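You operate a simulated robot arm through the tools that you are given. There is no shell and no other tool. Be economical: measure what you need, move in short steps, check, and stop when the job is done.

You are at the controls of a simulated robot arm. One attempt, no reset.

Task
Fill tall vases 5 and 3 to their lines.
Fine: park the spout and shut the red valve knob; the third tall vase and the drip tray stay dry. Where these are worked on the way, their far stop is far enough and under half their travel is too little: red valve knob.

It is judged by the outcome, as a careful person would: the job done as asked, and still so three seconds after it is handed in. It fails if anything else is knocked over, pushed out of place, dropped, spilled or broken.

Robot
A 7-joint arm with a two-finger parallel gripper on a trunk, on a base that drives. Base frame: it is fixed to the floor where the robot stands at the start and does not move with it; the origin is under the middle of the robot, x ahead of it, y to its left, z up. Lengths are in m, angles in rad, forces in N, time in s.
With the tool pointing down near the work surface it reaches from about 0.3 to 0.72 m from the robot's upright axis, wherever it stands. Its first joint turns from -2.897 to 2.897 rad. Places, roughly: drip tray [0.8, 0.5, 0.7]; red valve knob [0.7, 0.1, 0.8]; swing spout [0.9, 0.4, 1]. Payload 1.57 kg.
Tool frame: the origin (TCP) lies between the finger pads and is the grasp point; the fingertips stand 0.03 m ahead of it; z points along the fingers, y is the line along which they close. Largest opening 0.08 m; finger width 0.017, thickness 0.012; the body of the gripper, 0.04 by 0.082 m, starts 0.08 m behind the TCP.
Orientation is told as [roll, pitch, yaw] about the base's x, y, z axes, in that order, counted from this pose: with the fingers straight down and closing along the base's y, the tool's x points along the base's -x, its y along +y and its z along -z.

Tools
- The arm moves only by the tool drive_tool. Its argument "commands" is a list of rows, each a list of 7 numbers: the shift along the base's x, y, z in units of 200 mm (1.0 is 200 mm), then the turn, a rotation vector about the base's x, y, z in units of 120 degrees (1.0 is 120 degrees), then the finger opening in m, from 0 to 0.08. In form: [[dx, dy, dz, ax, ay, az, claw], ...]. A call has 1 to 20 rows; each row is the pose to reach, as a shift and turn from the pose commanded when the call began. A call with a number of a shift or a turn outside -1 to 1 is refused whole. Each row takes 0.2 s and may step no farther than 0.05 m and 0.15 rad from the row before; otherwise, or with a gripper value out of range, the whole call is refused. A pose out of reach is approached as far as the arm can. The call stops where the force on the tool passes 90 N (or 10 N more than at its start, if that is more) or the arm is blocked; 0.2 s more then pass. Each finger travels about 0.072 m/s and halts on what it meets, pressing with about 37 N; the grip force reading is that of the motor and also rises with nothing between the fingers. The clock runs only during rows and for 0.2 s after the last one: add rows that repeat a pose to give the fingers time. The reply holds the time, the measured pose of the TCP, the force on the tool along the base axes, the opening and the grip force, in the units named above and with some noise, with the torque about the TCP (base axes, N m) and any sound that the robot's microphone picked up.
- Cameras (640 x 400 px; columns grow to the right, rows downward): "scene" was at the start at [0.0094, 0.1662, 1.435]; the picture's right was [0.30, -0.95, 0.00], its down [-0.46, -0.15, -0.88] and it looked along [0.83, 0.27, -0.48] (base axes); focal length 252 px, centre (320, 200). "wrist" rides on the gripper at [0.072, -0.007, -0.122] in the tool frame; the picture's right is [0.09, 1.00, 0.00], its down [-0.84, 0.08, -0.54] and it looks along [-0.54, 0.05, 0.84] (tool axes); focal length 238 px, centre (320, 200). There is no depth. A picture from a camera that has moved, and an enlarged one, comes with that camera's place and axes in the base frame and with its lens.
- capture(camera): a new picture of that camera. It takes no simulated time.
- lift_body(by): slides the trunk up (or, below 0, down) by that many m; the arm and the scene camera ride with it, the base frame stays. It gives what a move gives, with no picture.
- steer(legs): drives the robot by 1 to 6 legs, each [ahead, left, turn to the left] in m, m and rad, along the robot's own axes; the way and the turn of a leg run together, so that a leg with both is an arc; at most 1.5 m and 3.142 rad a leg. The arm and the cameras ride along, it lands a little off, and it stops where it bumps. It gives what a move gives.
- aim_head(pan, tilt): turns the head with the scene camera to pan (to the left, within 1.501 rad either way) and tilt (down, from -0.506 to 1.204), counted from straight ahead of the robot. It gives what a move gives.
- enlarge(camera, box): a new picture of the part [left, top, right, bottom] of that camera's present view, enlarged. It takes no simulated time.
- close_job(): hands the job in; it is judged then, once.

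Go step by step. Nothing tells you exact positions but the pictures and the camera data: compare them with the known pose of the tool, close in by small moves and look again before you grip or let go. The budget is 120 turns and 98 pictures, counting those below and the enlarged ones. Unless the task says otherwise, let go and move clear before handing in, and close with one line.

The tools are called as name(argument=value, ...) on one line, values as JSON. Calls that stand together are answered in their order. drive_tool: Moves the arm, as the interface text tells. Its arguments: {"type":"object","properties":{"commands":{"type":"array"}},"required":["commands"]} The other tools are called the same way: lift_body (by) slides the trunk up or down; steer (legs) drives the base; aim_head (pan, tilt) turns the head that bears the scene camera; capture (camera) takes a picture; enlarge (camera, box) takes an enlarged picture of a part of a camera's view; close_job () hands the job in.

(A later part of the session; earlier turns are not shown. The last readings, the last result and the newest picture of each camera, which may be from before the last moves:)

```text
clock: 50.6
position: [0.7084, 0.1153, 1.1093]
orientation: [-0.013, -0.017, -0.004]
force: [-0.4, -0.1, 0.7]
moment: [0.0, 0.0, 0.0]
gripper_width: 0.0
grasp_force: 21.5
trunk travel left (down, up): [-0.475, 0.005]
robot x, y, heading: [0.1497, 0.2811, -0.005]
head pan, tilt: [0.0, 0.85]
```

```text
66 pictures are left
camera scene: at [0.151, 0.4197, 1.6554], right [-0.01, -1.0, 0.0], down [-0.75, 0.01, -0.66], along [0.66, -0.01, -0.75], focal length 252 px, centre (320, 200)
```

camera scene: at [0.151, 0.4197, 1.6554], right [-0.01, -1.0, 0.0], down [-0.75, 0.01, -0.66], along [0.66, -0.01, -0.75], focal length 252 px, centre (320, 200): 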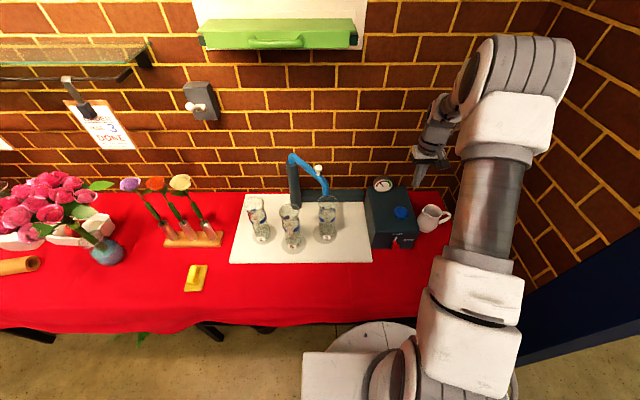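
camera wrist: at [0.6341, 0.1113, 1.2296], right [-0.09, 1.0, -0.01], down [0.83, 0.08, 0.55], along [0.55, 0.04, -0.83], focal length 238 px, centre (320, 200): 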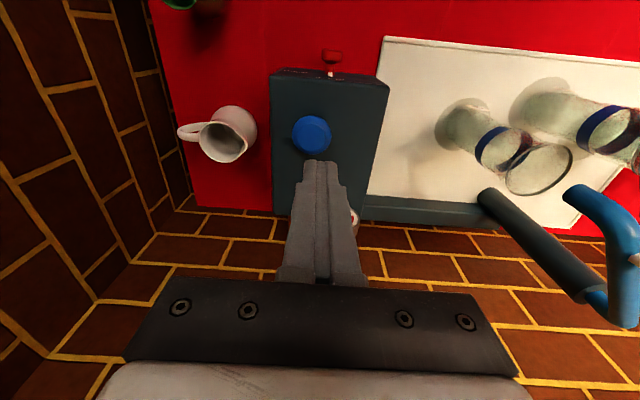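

The spout stays in place. I'll move above the blue button (0.741, 0.105, 0.905).

drive_tool(commands=[[0.165, -0.05, -0.2, 0, 0, 0, 0], [0.165, -0.05, -0.4, 0, 0, 0, 0], [0.165, -0.05, -0.6, 0, 0, 0, 0], [0.165, -0.05, -0.8, 0, 0, 0, 0], [0.165, -0.05, -0.8, 0, 0, 0, 0]])

capture(camera="wrist")

enlarge(camera="scene", box=[360, 150, 460, 250])

```text
refused: row 1 steps farther than a row can; nothing moved
```

```text
65 pictures are left
camera wrist: at [0.6341, 0.1113, 1.2296], right [-0.09, 1.0, -0.01], down [0.83, 0.08, 0.55], along [0.55, 0.04, -0.83], focal length 238 px, centre (320, 200)
```

wrist: 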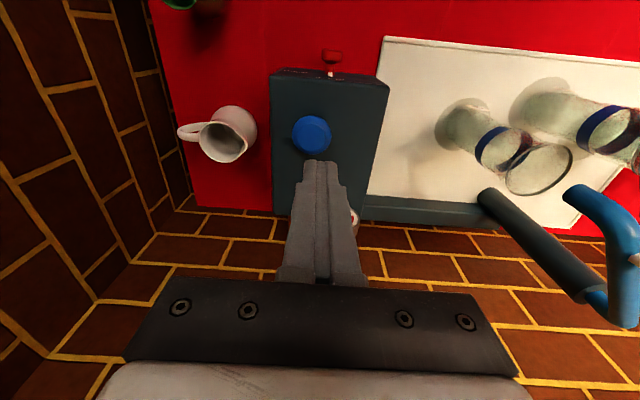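

```text
4.00 times, centred on (410, 200) of scene
camera zoom: at [0.151, 0.4197, 1.6554], right [-0.01, -1.0, 0.0], down [-0.75, 0.01, -0.66], along [0.66, -0.01, -0.75], focal length 1007 px, centre (-40, 200)
```

zoom: 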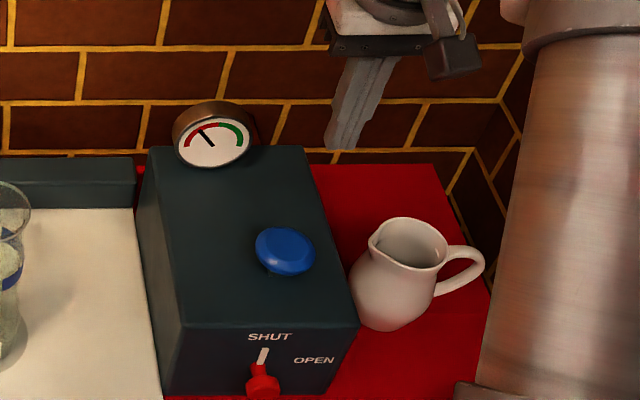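

drive_tool(commands=[[0.08, -0.03, -0.1, 0, 0, 0, 0], [0.165, -0.05, -0.25, 0, 0, 0, 0], [0.165, -0.05, -0.45, 0, 0, 0, 0], [0.165, -0.05, -0.65, 0, 0, 0, 0], [0.165, -0.05, -0.78, 0, 0, 0, 0], [0.165, -0.05, -0.78, 0, 0, 0, 0]])

capture(camera="wrist")

enlarge(camera="scene", box=[360, 150, 460, 250])

```text
clock: 52.0
position: [0.7394, 0.1052, 0.9548]
orientation: [-0.012, -0.017, -0.005]
force: [-0.5, 0.5, 0.3]
moment: [0.02, 0.04, -0.01]
gripper_width: 0.0002
grasp_force: 21.7
trunk travel left (down, up): [-0.475, 0.005]
robot x, y, heading: [0.1493, 0.2825, -0.008]
head pan, tilt: [0.0, 0.85]
```

```text
63 pictures are left
camera wrist: at [0.6668, 0.1011, 1.0756], right [-0.09, 1.0, -0.01], down [0.83, 0.08, 0.55], along [0.55, 0.04, -0.83], focal length 238 px, centre (320, 200)
```

wrist: 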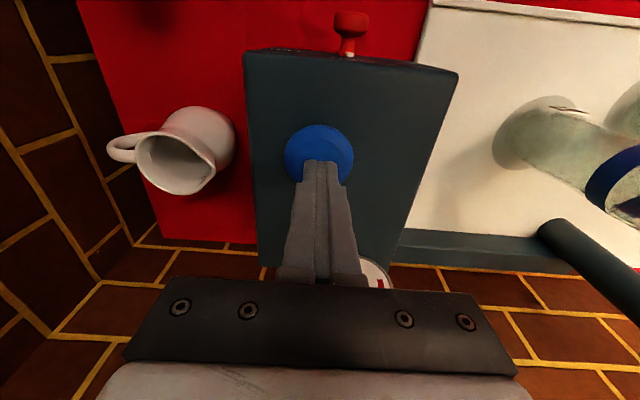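

```text
4.00 times, centred on (410, 200) of scene
camera zoom: at [0.151, 0.4197, 1.6554], right [-0.01, -1.0, 0.0], down [-0.75, 0.01, -0.66], along [0.66, -0.01, -0.75], focal length 1007 px, centre (-40, 200)
```

zoom: 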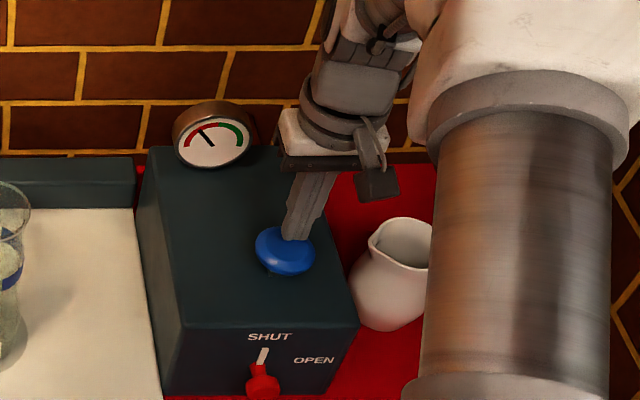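

Now I'll press gently in small steps.

drive_tool(commands=[[0, 0, -0.05, 0, 0, 0, 0], [0, 0, -0.08, 0, 0, 0, 0], [0, 0, -0.11, 0, 0, 0, 0], [0, 0, -0.13, 0, 0, 0, 0], [0, 0, -0.15, 0, 0, 0, 0]])

enlarge(camera="scene", box=[360, 150, 460, 250])

```text
clock: 53.2
position: [0.7412, 0.1059, 0.9238]
orientation: [-0.013, -0.015, -0.004]
force: [0.4, -1.8, 4.5]
moment: [-0.04, -0.01, -0.01]
gripper_width: 0.0
grasp_force: 21.2
trunk travel left (down, up): [-0.475, 0.005]
robot x, y, heading: [0.149, 0.2805, -0.007]
head pan, tilt: [0.0, 0.85]
heard: click
```

```text
4.00 times, centred on (410, 200) of scene
camera zoom: at [0.1506, 0.4196, 1.6554], right [-0.01, -1.0, 0.0], down [-0.75, 0.01, -0.66], along [0.66, -0.01, -0.75], focal length 1007 px, centre (-40, 200)
```

zoom: 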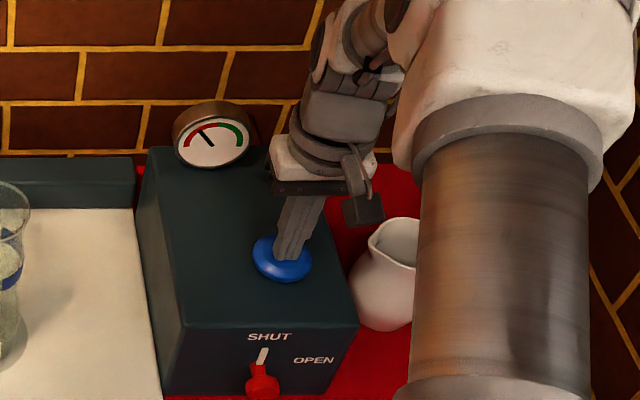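

Click heard. I'll lift off and read the gauge.

drive_tool(commands=[[0, 0, 0.1, 0, 0, 0, 0], [0, 0, 0.2, 0, 0, 0, 0], [0, 0, 0.2, 0, 0, 0, 0]])

enlarge(camera="scene", box=[360, 150, 460, 250])

```text
clock: 54.0
position: [0.7413, 0.1055, 0.9628]
orientation: [-0.012, -0.016, -0.003]
force: [-0.4, -0.2, 1.2]
moment: [-0.02, -0.02, -0.02]
gripper_width: 0.0001
grasp_force: 21.6
trunk travel left (down, up): [-0.475, 0.005]
robot x, y, heading: [0.1478, 0.2799, -0.005]
head pan, tilt: [0.0, 0.85]
```

```text
4.00 times, centred on (410, 200) of scene
camera zoom: at [0.151, 0.4197, 1.6554], right [-0.01, -1.0, 0.0], down [-0.75, 0.01, -0.66], along [0.66, -0.01, -0.75], focal length 1007 px, centre (-40, 200)
```

zoom: 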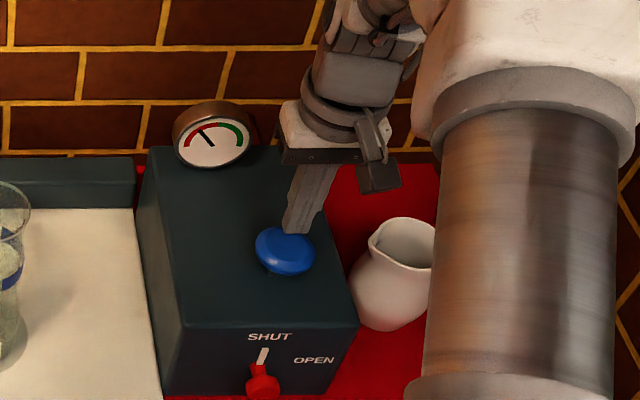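

enlarge(camera="scene", box=[370, 170, 402, 196])

drive_tool(commands=[[0, 0, -0.1, 0, 0, 0, 0], [0, 0, -0.16, 0, 0, 0, 0], [0, 0, -0.19, 0, 0, 0, 0], [0, 0, -0.22, 0, 0, 0, 0], [0, 0, -0.24, 0, 0, 0, 0], [0, 0, -0.24, 0, 0, 0, 0], [0, 0, -0.1, 0, 0, 0, 0], [0, 0, 0, 0, 0, 0, 0]])

enlarge(camera="scene", box=[370, 170, 402, 196])

```text
15.38 times, centred on (386, 183) of scene
camera zoom: at [0.151, 0.4197, 1.6554], right [-0.01, -1.0, 0.0], down [-0.75, 0.01, -0.66], along [0.66, -0.01, -0.75], focal length 3873 px, centre (-695, 462)
```

zoom: 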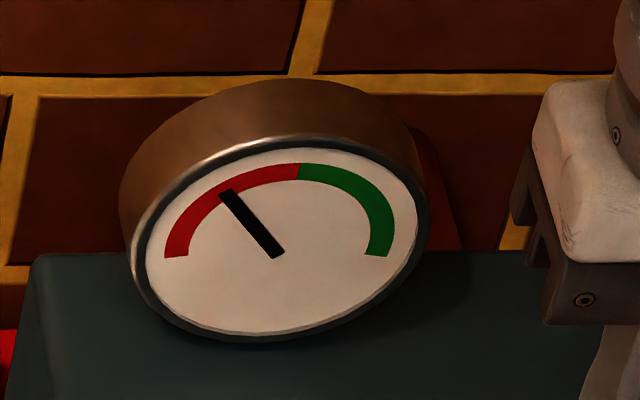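

```text
clock: 55.8
position: [0.7428, 0.1073, 0.9606]
orientation: [-0.012, -0.014, -0.003]
force: [-0.6, 0.0, 0.4]
moment: [0.0, 0.02, 0.01]
gripper_width: 0.0
grasp_force: 21.0
trunk travel left (down, up): [-0.475, 0.005]
robot x, y, heading: [0.1489, 0.2801, -0.009]
head pan, tilt: [0.0, 0.85]
heard: click
```

```text
15.38 times, centred on (386, 183) of scene
camera zoom: at [0.1511, 0.4196, 1.6551], right [-0.01, -1.0, 0.0], down [-0.75, 0.01, -0.66], along [0.66, -0.01, -0.75], focal length 3873 px, centre (-695, 462)
```

zoom: 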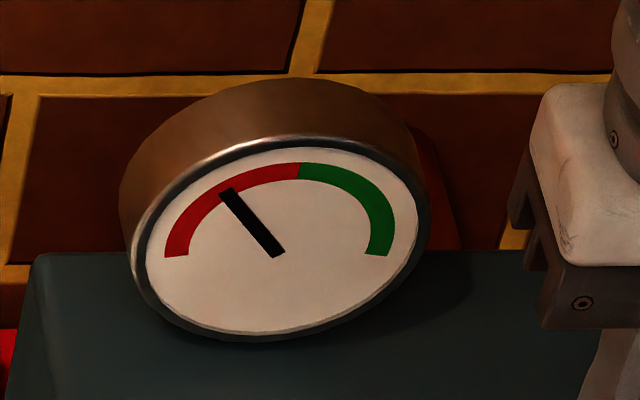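

The button clicks and springs back, but the gauge doesn't change, so I've pressed it twice. Next I'll try the valve: pull back in front of it with the tool tilted 45° to view the knob.

drive_tool(commands=[[-0.17, 0.02, 0.03, 0, 0, 0, 0], [-0.34, 0.04, 0.05, 0, -0.0625, 0, 0.02], [-0.51, 0.06, 0.05, 0, -0.125, 0, 0.04], [-0.68, 0.08, 0.05, 0, -0.1875, 0, 0.06], [-0.85, 0.1, 0.05, 0, -0.25, 0, 0.06], [-1.0, 0.1, 0.0, 0, -0.3125, 0, 0.06], [-1.0, 0.1, 0, 0, -0.375, 0, 0.06], [-1.0, 0.1, 0, 0, -0.375, 0, 0.06]])

capture(camera="wrist")

capture(camera="scene")

```text
clock: 57.6
position: [0.543, 0.1261, 0.9637]
orientation: [-0.01, -0.803, -0.006]
force: [-1.0, -0.4, 0.1]
moment: [-0.01, 0.01, 0.01]
gripper_width: 0.0598
grasp_force: 0.0
trunk travel left (down, up): [-0.475, 0.005]
robot x, y, heading: [0.1478, 0.2795, -0.005]
head pan, tilt: [0.0, 0.85]
```

```text
57 pictures are left
camera wrist: at [0.4045, 0.1219, 0.9962], right [-0.05, 1.0, -0.07], down [0.19, 0.08, 0.98], along [0.98, 0.04, -0.2], focal length 238 px, centre (320, 200)
```

wrist: 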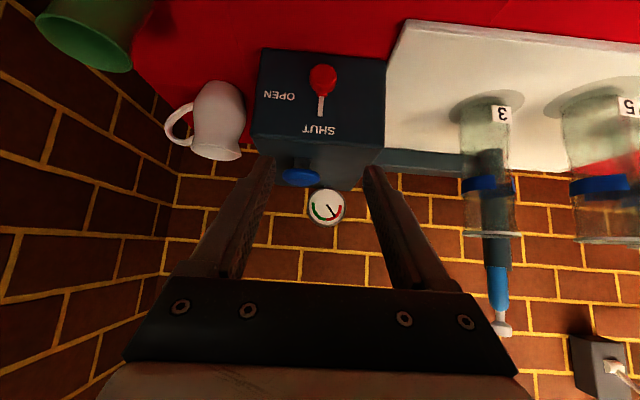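

```text
56 pictures are left
camera scene: at [0.151, 0.4197, 1.6554], right [-0.01, -1.0, 0.0], down [-0.75, 0.01, -0.66], along [0.66, -0.01, -0.75], focal length 252 px, centre (320, 200)
```

scene: 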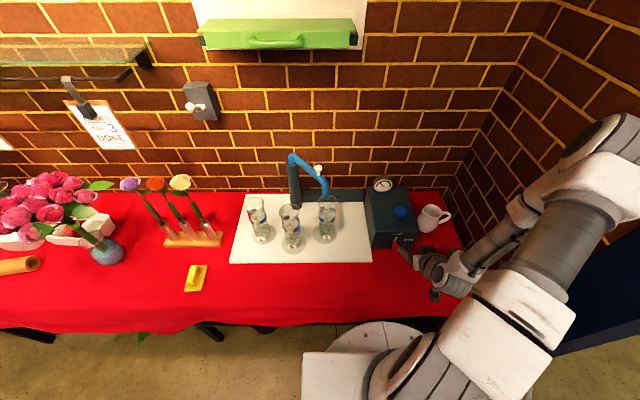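

enlarge(camera="wrist", box=[250, 40, 400, 150])

enlarge(camera="wrist", box=[430, 80, 640, 260])

```text
3.64 times, centred on (325, 95) of wrist
camera zoom: at [0.4045, 0.1219, 0.9962], right [-0.05, 1.0, -0.07], down [0.19, 0.08, 0.98], along [0.98, 0.04, -0.2], focal length 867 px, centre (302, 582)
```

zoom: 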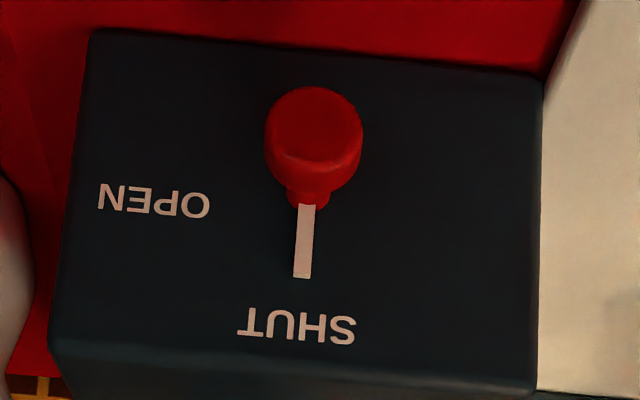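

```text
2.22 times, centred on (535, 170) of wrist
camera zoom: at [0.4045, 0.1219, 0.9962], right [-0.05, 1.0, -0.07], down [0.19, 0.08, 0.98], along [0.98, 0.04, -0.2], focal length 530 px, centre (-158, 267)
```

zoom: 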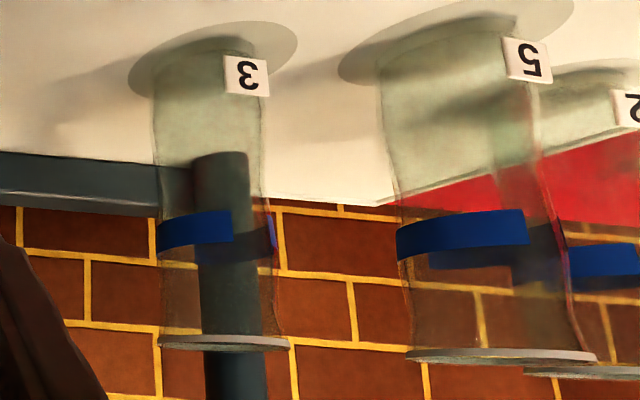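

Both vases are empty. The valve is a round cylindrical knob with its axis along x at y≈0.126, z≈0.803 and head at x≈0.641–0.655. I'll pre-rotate the hand -45° about x so there's room for the full quarter turn.

drive_tool(commands=[[0, 0.03, 0, -0.0625, 0, 0, 0.06], [0, 0.06, -0.05, -0.125, 0, 0, 0.06], [0, 0.09, -0.15, -0.1875, 0, 0, 0.06], [0, 0.12, -0.25, -0.25, 0, 0, 0.06], [0.05, 0.15, -0.35, -0.3125, 0, 0, 0.06], [0.1, 0.175, -0.45, -0.375, 0, 0, 0.06], [0.19, 0.175, -0.55, -0.375, 0, 0, 0.06], [0.2775, 0.175, -0.63, -0.375, 0, 0, 0.06], [0.2775, 0.175, -0.63, -0.375, 0, 0, 0.06]])

capture(camera="wrist")

capture(camera="scene")

```text
clock: 59.6
position: [0.5962, 0.16, 0.8362]
orientation: [-0.973, -0.533, 0.629]
force: [-1.0, 0.9, -0.5]
moment: [0.02, 0.02, 0.0]
gripper_width: 0.0601
grasp_force: 0.0
trunk travel left (down, up): [-0.475, 0.005]
robot x, y, heading: [0.1469, 0.2808, -0.013]
head pan, tilt: [0.0, 0.85]
```

```text
53 pictures are left
camera wrist: at [0.4589, 0.1804, 0.8624], right [-0.05, 0.65, -0.76], down [0.19, 0.75, 0.63], along [0.98, -0.11, -0.17], focal length 238 px, centre (320, 200)
```

wrist: 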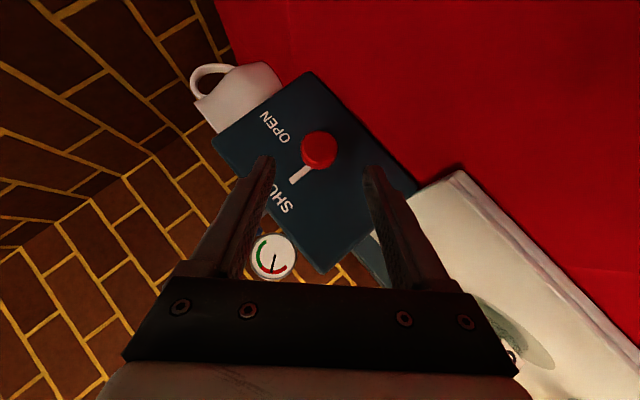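

```text
52 pictures are left
camera scene: at [0.151, 0.4197, 1.6554], right [-0.01, -1.0, 0.0], down [-0.75, 0.01, -0.66], along [0.66, -0.01, -0.75], focal length 252 px, centre (320, 200)
```

scene: 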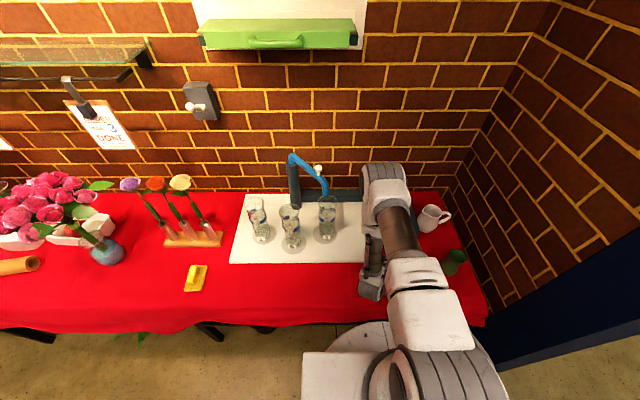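

drive_tool(commands=[[0.09, -0.06, -0.06, 0, 0, 0, 0.06], [0.19, -0.125, -0.12, 0, 0, 0, 0.06], [0.19, -0.125, -0.12, 0, 0, 0, 0.06]])

capture(camera="wrist")

```text
clock: 60.4
position: [0.6329, 0.1333, 0.8134]
orientation: [-0.975, -0.535, 0.627]
force: [0.3, -0.2, -0.4]
moment: [0.0, 0.02, -0.01]
gripper_width: 0.0603
grasp_force: 0.1
trunk travel left (down, up): [-0.475, 0.005]
robot x, y, heading: [0.1487, 0.2806, -0.005]
head pan, tilt: [0.0, 0.85]
```

```text
51 pictures are left
camera wrist: at [0.4951, 0.1544, 0.8395], right [-0.05, 0.65, -0.76], down [0.19, 0.75, 0.63], along [0.98, -0.11, -0.17], focal length 238 px, centre (320, 200)
```

wrist: 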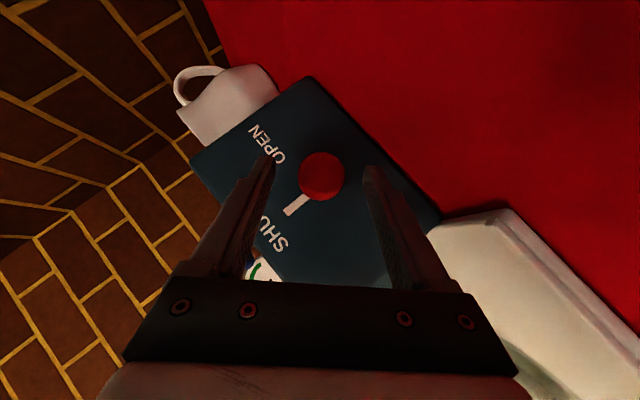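

drive_tool(commands=[[0, 0, 0, 0, 0, 0, 0.04], [0, 0, 0, 0, 0, 0, 0.02], [0, 0, 0, 0, 0, 0, 0.02], [0, 0, 0, 0, 0, 0, 0.02]])

```text
clock: 61.4
position: [0.6326, 0.1346, 0.8116]
orientation: [-0.972, -0.535, 0.629]
force: [0.7, 3.4, -5.7]
moment: [0.09, -0.05, 0.18]
gripper_width: 0.0314
grasp_force: 40.5
trunk travel left (down, up): [-0.475, 0.005]
robot x, y, heading: [0.15, 0.2827, -0.006]
head pan, tilt: [0.0, 0.85]
```

The knob is gripped (31 mm). Now I'll turn it clockwise halfway, watching for flow.

drive_tool(commands=[[0, -0.007, 0.005, 0.065, 0, 0, 0.02], [0, -0.015, 0.01, 0.13, 0, 0, 0.02], [0, -0.024, 0.014, 0.195, 0, 0, 0.02], [0, -0.033, 0.018, 0.26, 0, 0, 0.02], [0, -0.043, 0.02, 0.325, 0, 0, 0.02], [0, -0.053, 0.021, 0.39, 0, 0, 0.02]])

capture(camera="wrist")

enlarge(camera="scene", box=[230, 140, 410, 260])

```text
clock: 62.8
position: [0.632, 0.1246, 0.8163]
orientation: [0.039, -0.798, -0.038]
force: [-20.4, 0.8, 3.3]
moment: [0.02, -0.42, 0.1]
gripper_width: 0.0311
grasp_force: 40.3
trunk travel left (down, up): [-0.475, 0.005]
robot x, y, heading: [0.1478, 0.2776, -0.008]
head pan, tilt: [0.0, 0.85]
```

```text
50 pictures are left
camera wrist: at [0.4949, 0.1187, 0.85], right [-0.05, 1.0, -0.04], down [0.2, 0.05, 0.98], along [0.98, 0.04, -0.2], focal length 238 px, centre (320, 200)
```

wrist: 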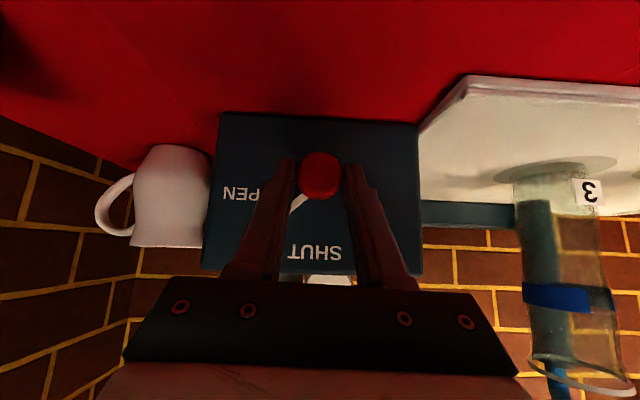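

```text
3.33 times, centred on (320, 200) of scene
camera zoom: at [0.1491, 0.4199, 1.6553], right [-0.01, -1.0, 0.0], down [-0.75, 0.01, -0.66], along [0.66, -0.01, -0.75], focal length 839 px, centre (320, 200)
```

zoom: 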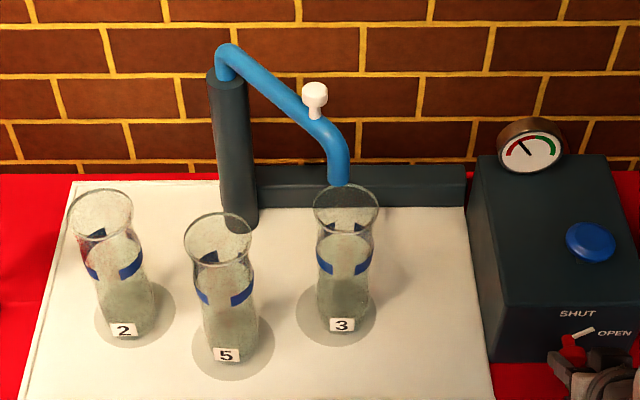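

The pointer is at about 50° with no flow yet. I'll turn on to the stop.

drive_tool(commands=[[-0.01, -0.01, -0.002, 0.065, 0, 0, 0.02], [-0.01, -0.02, -0.005, 0.13, 0, 0, 0.02], [-0.01, -0.029, -0.009, 0.195, 0, 0, 0.02], [-0.01, -0.037, -0.014, 0.26, 0, 0, 0.02], [-0.01, -0.044, -0.02, 0.325, 0, 0, 0.02], [-0.01, -0.05, -0.026, 0.375, 0, 0, 0.02]])

capture(camera="wrist")

enlarge(camera="scene", box=[230, 140, 410, 260])

```text
clock: 64.2
position: [0.6326, 0.1144, 0.8122]
orientation: [0.981, -0.513, -0.648]
force: [-14.9, -7.0, -0.6]
moment: [-0.52, -0.01, -0.09]
gripper_width: 0.0314
grasp_force: 39.7
trunk travel left (down, up): [-0.475, 0.005]
robot x, y, heading: [0.1474, 0.2809, -0.008]
head pan, tilt: [0.0, 0.85]
```

```text
48 pictures are left
camera wrist: at [0.495, 0.0868, 0.8311], right [-0.05, 0.73, 0.68], down [0.19, -0.66, 0.73], along [0.98, 0.17, -0.11], focal length 238 px, centre (320, 200)
```

wrist: 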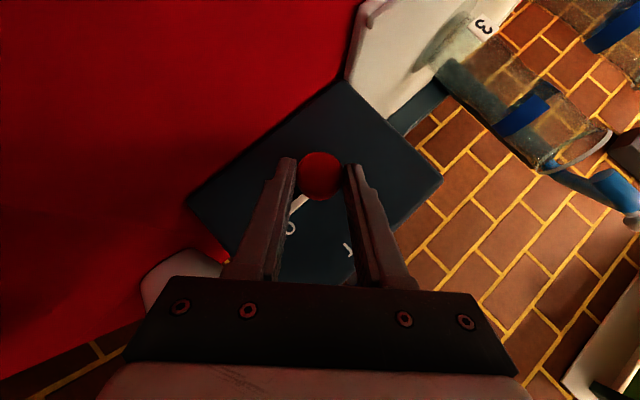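

```text
3.33 times, centred on (320, 200) of scene
camera zoom: at [0.15, 0.4192, 1.6554], right [-0.01, -1.0, 0.0], down [-0.75, 0.01, -0.66], along [0.66, -0.01, -0.75], focal length 839 px, centre (320, 200)
```

zoom: 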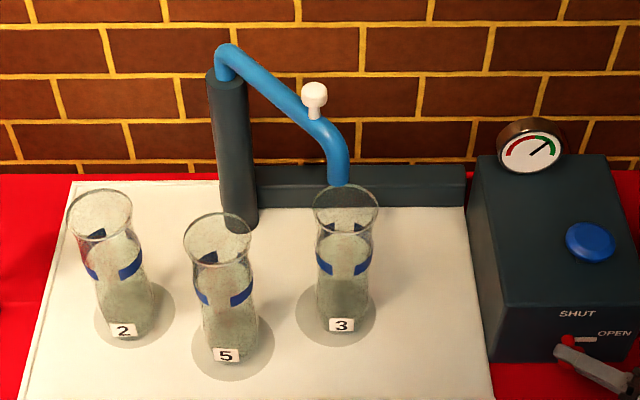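

Opening the valve sent the gauge into green, but there's no flow yet, so the blue button likely dispenses. I'll release the knob and go to the button.

drive_tool(commands=[[0, 0, 0, 0, 0, 0, 0.05], [0, 0, 0, 0, 0, 0, 0.05], [-0.1, -0.07, 0.07, 0, 0, 0, 0.05], [-0.25, -0.17, 0.17, 0, 0, 0, 0.05], [-0.4, -0.25, 0.3, 0, 0, 0, 0.05], [-0.4, -0.25, 0.5, -0.05, 0, 0, 0.05], [-0.4, -0.2, 0.7, -0.11, 0, 0, 0.03], [-0.4, -0.15, 0.9, -0.17, 0, 0, 0.0], [-0.4, -0.1, 1.0, -0.23, 0, 0, 0.0], [-0.4, -0.05, 1.0, -0.29, 0, 0, 0.0], [-0.4, 0, 1.0, -0.345, 0, 0, 0.0]])

enlarge(camera="scene", box=[230, 140, 470, 280])

```text
clock: 66.6
position: [0.5524, 0.1151, 1.0119]
orientation: [0.121, -0.796, -0.097]
force: [-0.5, 0.0, -0.4]
moment: [0.01, 0.03, -0.03]
gripper_width: 0.0002
grasp_force: 21.5
trunk travel left (down, up): [-0.475, 0.005]
robot x, y, heading: [0.1492, 0.2806, -0.01]
head pan, tilt: [0.0, 0.85]
```

```text
2.67 times, centred on (350, 210) of scene
camera zoom: at [0.1511, 0.4199, 1.6554], right [-0.01, -1.0, 0.0], down [-0.75, 0.01, -0.66], along [0.66, -0.01, -0.75], focal length 671 px, centre (240, 173)
```

zoom: 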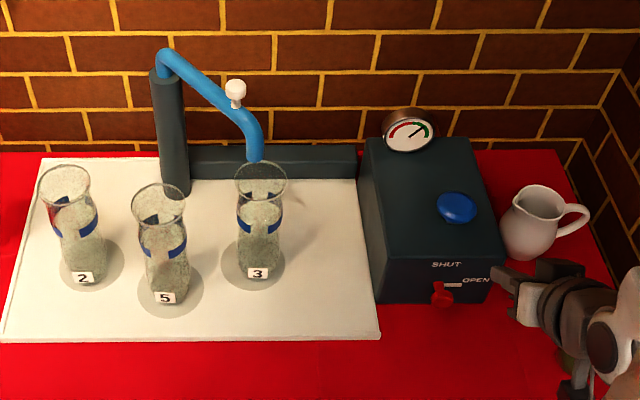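

drive_tool(commands=[[0.2, -0.01, 0, -0.03, 0, 0, 0], [0.4, -0.02, -0.05, -0.05, 0, 0, 0], [0.6, -0.03, -0.1, -0.05, 0, 0, 0], [0.8, -0.04, -0.15, -0.05, 0, 0, 0], [0.838, -0.04, -0.26, -0.05, 0, 0, 0], [0.838, -0.04, -0.26, -0.05, 0, 0, 0]])

enlarge(camera="scene", box=[350, 150, 470, 270])

capture(camera="wrist")

```text
clock: 68.0
position: [0.7229, 0.1068, 0.959]
orientation: [-0.025, -0.803, 0.006]
force: [0.7, -0.4, 0.7]
moment: [-0.01, 0.01, 0.01]
gripper_width: 0.0
grasp_force: 21.9
trunk travel left (down, up): [-0.475, 0.005]
robot x, y, heading: [0.151, 0.2793, -0.008]
head pan, tilt: [0.0, 0.85]
```

```text
3.33 times, centred on (410, 210) of scene
camera zoom: at [0.151, 0.4196, 1.6554], right [-0.01, -1.0, 0.0], down [-0.75, 0.01, -0.66], along [0.66, -0.01, -0.75], focal length 839 px, centre (20, 167)
```

zoom: 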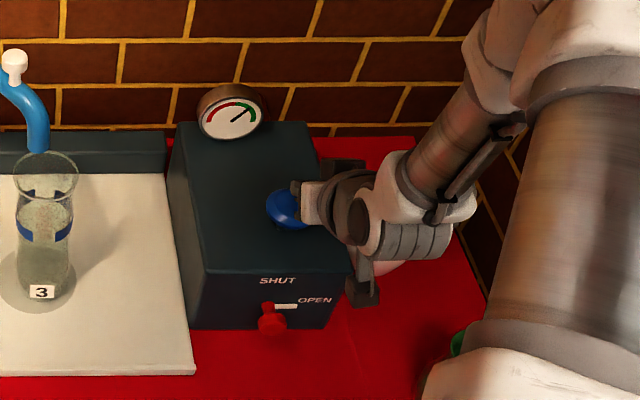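

```text
44 pictures are left
camera wrist: at [0.585, 0.1016, 0.9916], right [-0.05, 1.0, -0.08], down [0.19, 0.09, 0.98], along [0.98, 0.04, -0.2], focal length 238 px, centre (320, 200)
```

wrist: 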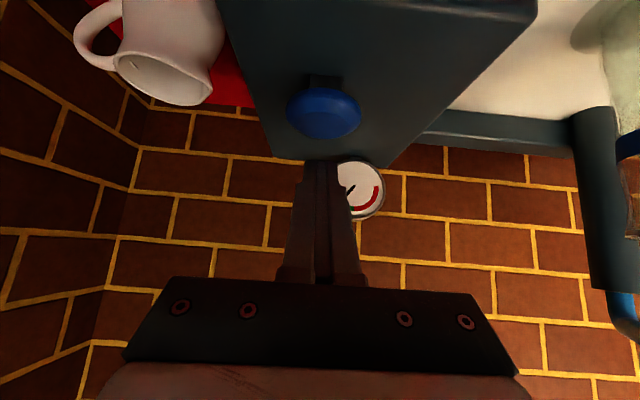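

drive_tool(commands=[[0, 0, -0.09, 0, 0, 0, 0], [0, 0, -0.13, 0, 0, 0, 0], [0, 0, -0.16, 0, 0, 0, 0], [0, 0, -0.185, 0, 0, 0, 0], [0, 0, -0.21, 0, 0, 0, 0]])

enlarge(camera="scene", box=[230, 140, 430, 260])

```text
clock: 69.2
position: [0.7207, 0.1059, 0.9182]
orientation: [-0.025, -0.806, 0.006]
force: [0.4, 2.3, 6.4]
moment: [0.04, -0.1, 0.04]
gripper_width: 0.0001
grasp_force: 20.7
trunk travel left (down, up): [-0.475, 0.005]
robot x, y, heading: [0.1499, 0.2834, -0.005]
head pan, tilt: [0.0, 0.85]
heard: click
```

```text
3.20 times, centred on (330, 200) of scene
camera zoom: at [0.1504, 0.42, 1.6554], right [-0.01, -1.0, 0.0], down [-0.75, 0.01, -0.66], along [0.66, -0.01, -0.75], focal length 806 px, centre (288, 200)
```

zoom: 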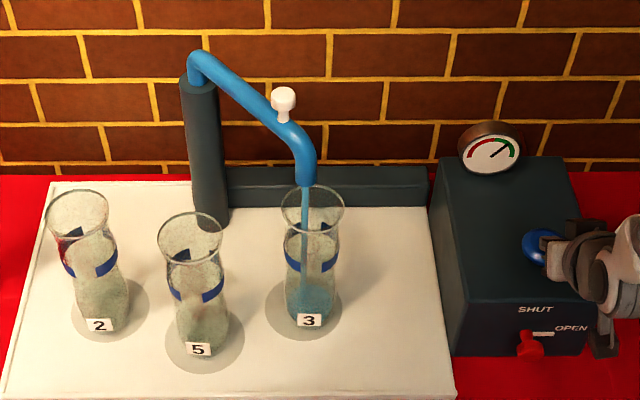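

Water flows into vase 3. I'll hold the button in short intervals and watch the level.

drive_tool(commands=[[0, 0, 0, 0, 0, 0, 0]])

enlarge(camera="scene", box=[290, 180, 360, 250])

```text
clock: 69.6
position: [0.7201, 0.1071, 0.9179]
orientation: [-0.024, -0.804, 0.007]
force: [0.7, 1.8, 8.0]
moment: [0.1, -0.18, 0.04]
gripper_width: 0.0
grasp_force: 21.5
trunk travel left (down, up): [-0.475, 0.005]
robot x, y, heading: [0.145, 0.2812, -0.011]
head pan, tilt: [0.0, 0.85]
```

```text
5.71 times, centred on (325, 215) of scene
camera zoom: at [0.1504, 0.4201, 1.6554], right [-0.01, -1.0, 0.0], down [-0.75, 0.01, -0.66], along [0.66, -0.01, -0.75], focal length 1438 px, centre (291, 114)
```

zoom: 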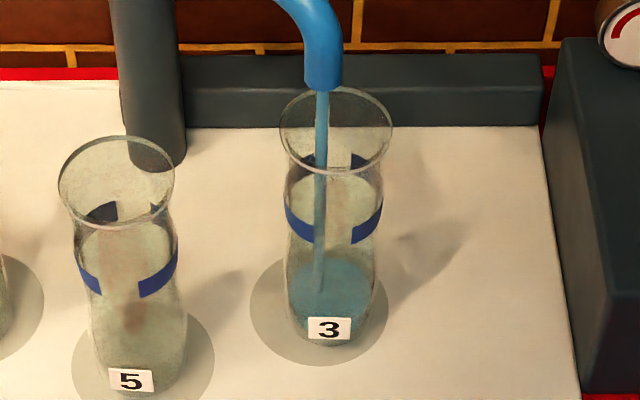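

I'll lift off now, while the level is low, to learn whether releasing stops the flow.

drive_tool(commands=[[0, 0, 0.1, 0, 0, 0, 0]])

enlarge(camera="scene", box=[290, 180, 360, 250])

```text
clock: 70.0
position: [0.7185, 0.106, 0.9371]
orientation: [-0.025, -0.8, 0.004]
force: [-1.4, 0.0, 0.1]
moment: [0.02, 0.03, 0.04]
gripper_width: 0.0
grasp_force: 21.3
trunk travel left (down, up): [-0.475, 0.005]
robot x, y, heading: [0.1541, 0.2798, -0.004]
head pan, tilt: [0.0, 0.85]
```

```text
5.71 times, centred on (325, 215) of scene
camera zoom: at [0.1509, 0.4197, 1.6552], right [-0.01, -1.0, 0.0], down [-0.75, 0.01, -0.66], along [0.66, -0.01, -0.75], focal length 1438 px, centre (291, 114)
```

zoom: 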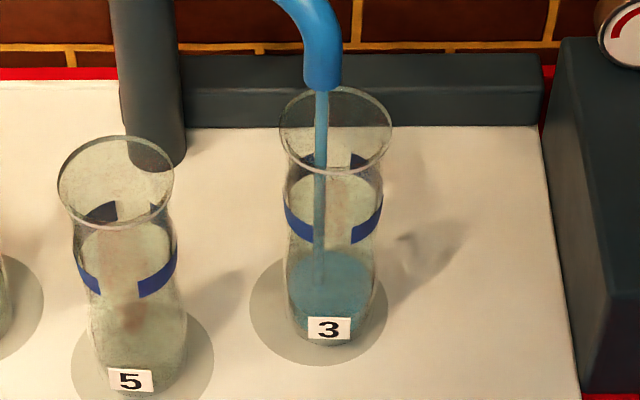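

drive_tool(commands=[[0, 0, 0, 0, 0, 0, 0], [0, 0, 0, 0, 0, 0, 0]])

enlarge(camera="scene", box=[290, 180, 360, 250])

```text
clock: 70.6
position: [0.7194, 0.1055, 0.9382]
orientation: [-0.024, -0.801, 0.005]
force: [-0.1, 0.0, 0.8]
moment: [0.03, -0.02, -0.01]
gripper_width: 0.0
grasp_force: 21.5
trunk travel left (down, up): [-0.475, 0.005]
robot x, y, heading: [0.1504, 0.281, -0.007]
head pan, tilt: [0.0, 0.85]
```

```text
5.71 times, centred on (325, 215) of scene
camera zoom: at [0.151, 0.4197, 1.6554], right [-0.01, -1.0, 0.0], down [-0.75, 0.01, -0.66], along [0.66, -0.01, -0.75], focal length 1438 px, centre (291, 114)
```

zoom: 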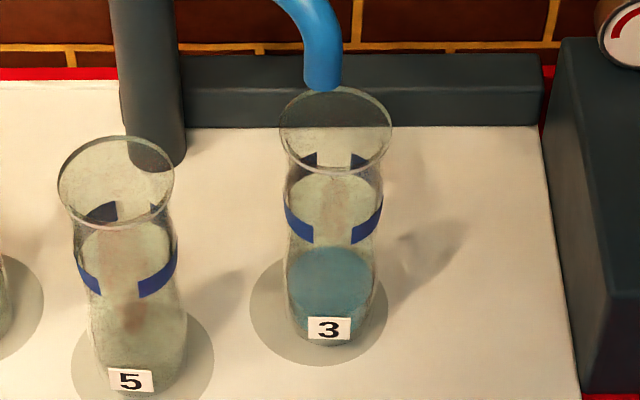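

The flow has stopped, with the level about a third of the way to the line. I'll give a short second press to see whether each press gives a fixed dose.

drive_tool(commands=[[0, 0, -0.05, 0, 0, 0, 0], [0, 0, -0.105, 0, 0, 0, 0], [0, 0, 0, 0, 0, 0, 0]])

enlarge(camera="scene", box=[290, 180, 360, 250])

```text
clock: 71.4
position: [0.7202, 0.1068, 0.9384]
orientation: [-0.024, -0.8, 0.006]
force: [0.7, 0.3, 0.3]
moment: [0.03, 0.03, -0.01]
gripper_width: 0.0
grasp_force: 21.2
trunk travel left (down, up): [-0.475, 0.005]
robot x, y, heading: [0.1484, 0.282, -0.009]
head pan, tilt: [0.0, 0.85]
heard: click
```

```text
5.71 times, centred on (325, 215) of scene
camera zoom: at [0.151, 0.4196, 1.6553], right [-0.01, -1.0, 0.0], down [-0.75, 0.01, -0.66], along [0.66, -0.01, -0.75], focal length 1438 px, centre (291, 114)
```

zoom: 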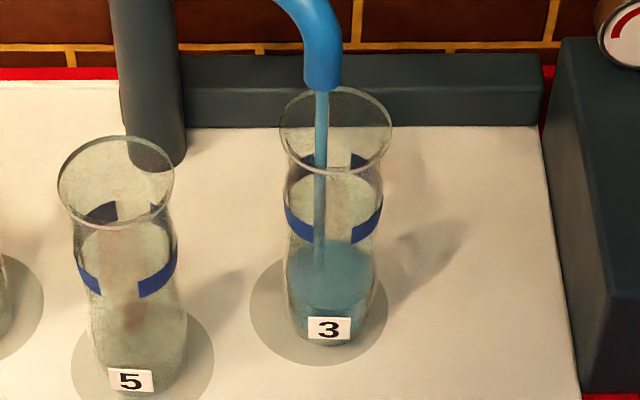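

drive_tool(commands=[[0, 0, 0, 0, 0, 0, 0], [0, 0, 0, 0, 0, 0, 0], [0, 0, 0, 0, 0, 0, 0], [0, 0, 0, 0, 0, 0, 0], [0, 0, 0, 0, 0, 0, 0]])

enlarge(camera="scene", box=[290, 180, 360, 250])

```text
clock: 72.6
position: [0.7211, 0.1057, 0.9385]
orientation: [-0.025, -0.802, 0.005]
force: [-0.3, -0.2, 0.7]
moment: [-0.01, 0.04, 0.01]
gripper_width: 0.0
grasp_force: 21.6
trunk travel left (down, up): [-0.475, 0.005]
robot x, y, heading: [0.1511, 0.2795, -0.008]
head pan, tilt: [0.0, 0.85]
```

```text
5.71 times, centred on (325, 215) of scene
camera zoom: at [0.151, 0.4197, 1.6554], right [-0.01, -1.0, 0.0], down [-0.75, 0.01, -0.66], along [0.66, -0.01, -0.75], focal length 1438 px, centre (291, 114)
```

zoom: 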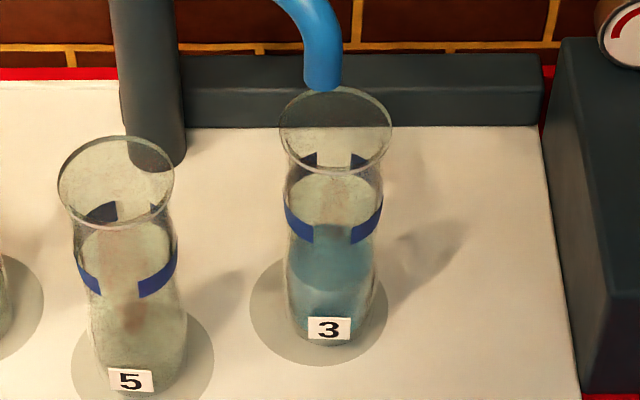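

Each press gives a fixed dose. I'll press a third time and wait it out.

drive_tool(commands=[[0, 0, -0.05, 0, 0, 0, 0], [0, 0, -0.105, 0, 0, 0, 0], [0, 0, 0, 0, 0, 0, 0], [0, 0, 0, 0, 0, 0, 0], [0, 0, 0, 0, 0, 0, 0], [0, 0, 0, 0, 0, 0, 0], [0, 0, 0, 0, 0, 0, 0], [0, 0, 0, 0, 0, 0, 0], [0, 0, 0, 0, 0, 0, 0]])

enlarge(camera="scene", box=[290, 180, 360, 250])

```text
clock: 74.6
position: [0.7205, 0.1063, 0.9391]
orientation: [-0.023, -0.801, 0.006]
force: [-0.2, -1.0, -0.1]
moment: [0.01, 0.01, 0.01]
gripper_width: 0.0
grasp_force: 22.1
trunk travel left (down, up): [-0.475, 0.005]
robot x, y, heading: [0.1489, 0.2808, -0.005]
head pan, tilt: [0.0, 0.85]
heard: click
```

```text
5.71 times, centred on (325, 215) of scene
camera zoom: at [0.151, 0.4197, 1.6554], right [-0.01, -1.0, 0.0], down [-0.75, 0.01, -0.66], along [0.66, -0.01, -0.75], focal length 1438 px, centre (291, 114)
```

zoom: 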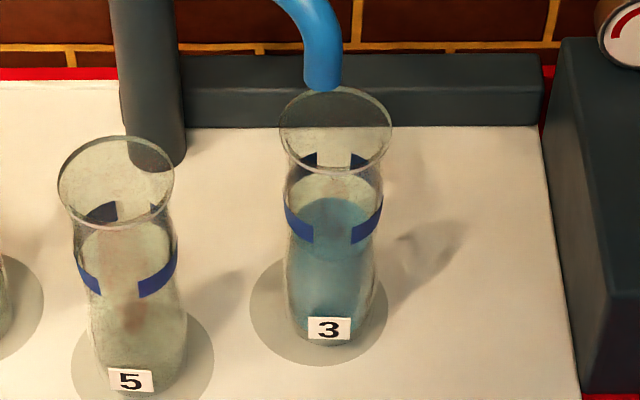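

drive_tool(commands=[[0, 0, -0.05, 0, 0, 0, 0], [0, 0, -0.105, 0, 0, 0, 0], [0, 0, 0, 0, 0, 0, 0], [0, 0, 0, 0, 0, 0, 0], [0, 0, 0, 0, 0, 0, 0], [0, 0, 0, 0, 0, 0, 0], [0, 0, 0, 0, 0, 0, 0], [0, 0, 0, 0, 0, 0, 0], [0, 0, 0, 0, 0, 0, 0]])

enlarge(camera="scene", box=[305, 190, 350, 240])

```text
clock: 76.6
position: [0.7211, 0.1057, 0.9379]
orientation: [-0.025, -0.801, 0.004]
force: [0.1, 0.3, 0.5]
moment: [-0.02, -0.02, 0.0]
gripper_width: 0.0003
grasp_force: 21.1
trunk travel left (down, up): [-0.475, 0.005]
robot x, y, heading: [0.1498, 0.2818, -0.011]
head pan, tilt: [0.0, 0.85]
heard: click
```

```text
8.00 times, centred on (328, 215) of scene
camera zoom: at [0.151, 0.4197, 1.6554], right [-0.01, -1.0, 0.0], down [-0.75, 0.01, -0.66], along [0.66, -0.01, -0.75], focal length 2014 px, centre (260, 80)
```

zoom: 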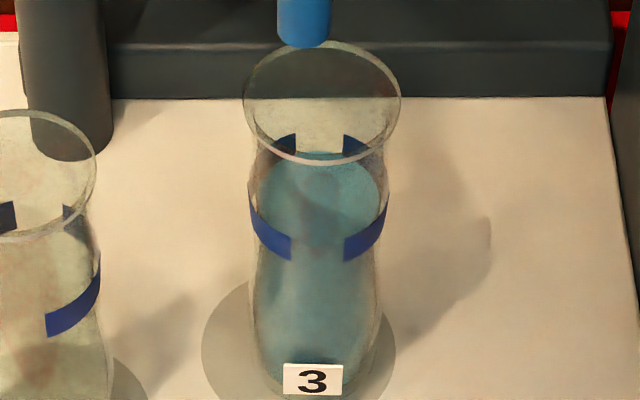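

Four doses bring vase 3 into its band. I'll back off for a level side view to confirm.

drive_tool(commands=[[0, 0, 0.2, 0, 0, 0, 0], [-0.2, 0, 0.2, 0, 0, 0, 0], [-0.4, 0, 0.2, 0, 0, 0, 0], [-0.6, 0.1, 0.1, 0, 0, 0, 0], [-0.8, 0.25, 0, 0, 0, 0, 0.02], [-0.95, 0.45, -0.1, 0, 0, 0, 0.04], [-0.95, 0.65, -0.2, 0, 0, 0, 0.06]])

capture(camera="wrist")

```text
refused: row 5 steps farther than a row can; nothing moved
```

```text
35 pictures are left
camera wrist: at [0.5842, 0.103, 0.9703], right [-0.05, 1.0, -0.08], down [0.19, 0.09, 0.98], along [0.98, 0.04, -0.2], focal length 238 px, centre (320, 200)
```

wrist: 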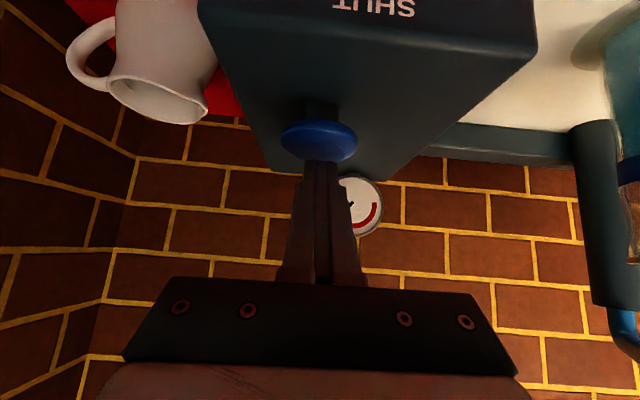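

drive_tool(commands=[[0, 0, 0.2, 0, 0, 0, 0], [-0.2, 0, 0.2, 0, 0, 0, 0], [-0.4, 0, 0.2, 0, 0, 0, 0], [-0.6, 0.08, 0.15, 0, 0, 0, 0], [-0.75, 0.2, 0.1, 0, 0, 0, 0.02], [-0.9, 0.3, 0.0, 0, 0, 0, 0.04], [-0.95, 0.45, -0.1, 0, 0, 0, 0.06], [-0.95, 0.6, -0.2, 0, 0, 0, 0.06]])

```text
clock: 78.4
position: [0.532, 0.2295, 0.8983]
orientation: [-0.026, -0.804, 0.008]
force: [0.2, -0.5, -0.3]
moment: [-0.02, -0.04, -0.01]
gripper_width: 0.0599
grasp_force: 0.0
trunk travel left (down, up): [-0.475, 0.005]
robot x, y, heading: [0.151, 0.2818, -0.008]
head pan, tilt: [0.0, 0.85]
```

enlarge(camera="wrist", box=[380, 80, 560, 240])

```text
2.50 times, centred on (470, 160) of wrist
camera zoom: at [0.3935, 0.2251, 0.9307], right [-0.05, 1.0, -0.08], down [0.19, 0.09, 0.98], along [0.98, 0.04, -0.2], focal length 596 px, centre (-55, 300)
```

zoom: 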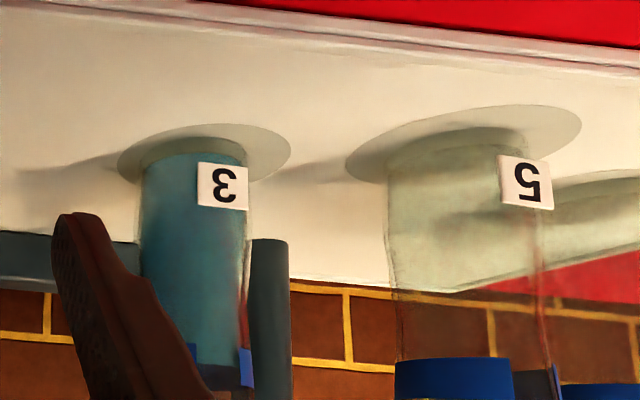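

enlarge(camera="wrist", box=[400, 190, 500, 260])

```text
5.71 times, centred on (450, 225) of wrist
camera zoom: at [0.3935, 0.2251, 0.9307], right [-0.05, 1.0, -0.08], down [0.19, 0.09, 0.98], along [0.98, 0.04, -0.2], focal length 1362 px, centre (-423, 57)
```

zoom: 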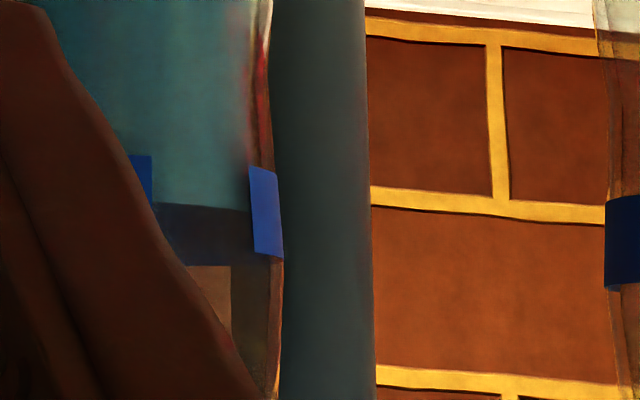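

Seen side-on, vase 3's water sits mid-band, so it's done. Next I'll go back up to the spout peg.

drive_tool(commands=[[0, 0, 0.17, 0, 0.06, 0, 0.08], [0, 0, 0.34, 0, 0.12, 0, 0.08], [0, 0, 0.51, 0, 0.18, 0, 0.08], [0, 0, 0.68, 0, 0.24, 0, 0.08], [0, 0, 0.85, 0, 0.31, 0, 0.08], [0, 0, 1.0, 0, 0.375, 0, 0.08]])

drive_tool(commands=[[0.1, 0.08, 0.1, 0, -0.013, 0.06, 0.08], [0.2, 0.16, 0.2, 0, -0.027, 0.12, 0.08], [0.3, 0.24, 0.3, 0, -0.04, 0.18, 0.08], [0.4, 0.32, 0.4, 0, -0.053, 0.24, 0.08], [0.5, 0.4, 0.5, 0, -0.067, 0.3, 0.08], [0.6, 0.48, 0.5, 0, -0.08, 0.36, 0.08]])

capture(camera="wrist")

```text
clock: 79.8
position: [0.5319, 0.2279, 1.0993]
orientation: [-0.019, -0.015, 0.004]
force: [0.3, -0.2, -0.1]
moment: [-0.03, 0.04, 0.0]
gripper_width: 0.0801
grasp_force: 0.0
trunk travel left (down, up): [-0.475, 0.005]
robot x, y, heading: [0.1443, 0.281, -0.004]
head pan, tilt: [0.0, 0.85]
```

```text
clock: 81.2
position: [0.6505, 0.3232, 1.1997]
orientation: [-0.082, -0.167, 0.767]
force: [0.7, 0.7, -0.4]
moment: [0.03, -0.01, 0.02]
gripper_width: 0.0801
grasp_force: 0.0
trunk travel left (down, up): [-0.475, 0.005]
robot x, y, heading: [0.1515, 0.2807, -0.012]
head pan, tilt: [0.0, 0.85]
```

```text
32 pictures are left
camera wrist: at [0.5832, 0.2631, 1.3072], right [-0.74, 0.66, -0.1], down [0.45, 0.6, 0.67], along [0.5, 0.45, -0.74], focal length 238 px, centre (320, 200)
```

wrist: 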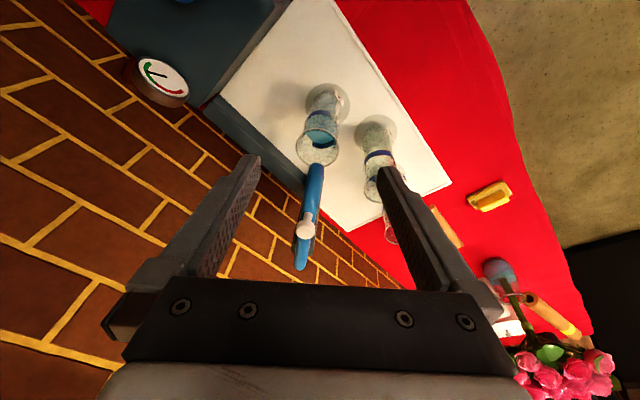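

drive_tool(commands=[[0.153, 0.118, -0.01, 0, 0, 0, 0.08], [0.306, 0.235, -0.02, 0, 0, 0, 0.08], [0.46, 0.353, -0.04, 0, 0, 0, 0.08], [0.61, 0.47, -0.05, 0, 0, 0, 0.08], [0.61, 0.47, -0.2, 0, 0, 0, 0.08], [0.61, 0.47, -0.35, 0, 0, 0, 0.08], [0.61, 0.47, -0.46, 0, 0, 0, 0.08], [0.61, 0.47, -0.46, 0, 0, 0, 0.05], [0.61, 0.47, -0.46, 0, 0, 0, 0.03], [0.61, 0.47, -0.46, 0, 0, 0, 0.03], [0.61, 0.47, -0.46, 0, 0, 0, 0.03]])

capture(camera="wrist")

```text
clock: 83.6
position: [0.7724, 0.4191, 1.1054]
orientation: [-0.083, -0.167, 0.766]
force: [0.1, -0.1, 0.8]
moment: [-0.03, -0.01, -0.02]
gripper_width: 0.03
grasp_force: 0.0
trunk travel left (down, up): [-0.475, 0.005]
robot x, y, heading: [0.148, 0.2813, -0.011]
head pan, tilt: [0.0, 0.85]
```

```text
31 pictures are left
camera wrist: at [0.7049, 0.3579, 1.2138], right [-0.74, 0.66, -0.1], down [0.45, 0.6, 0.67], along [0.5, 0.45, -0.74], focal length 238 px, centre (320, 200)
```

wrist: 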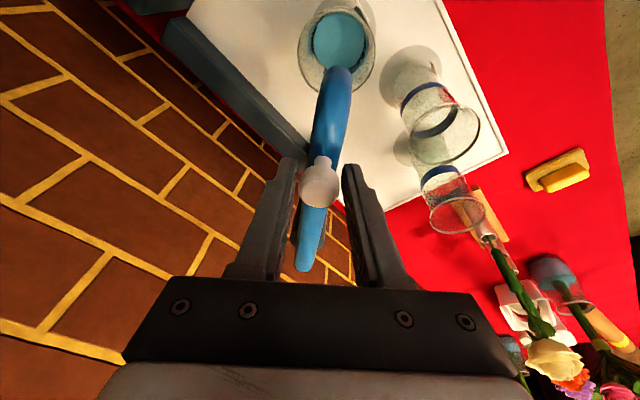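

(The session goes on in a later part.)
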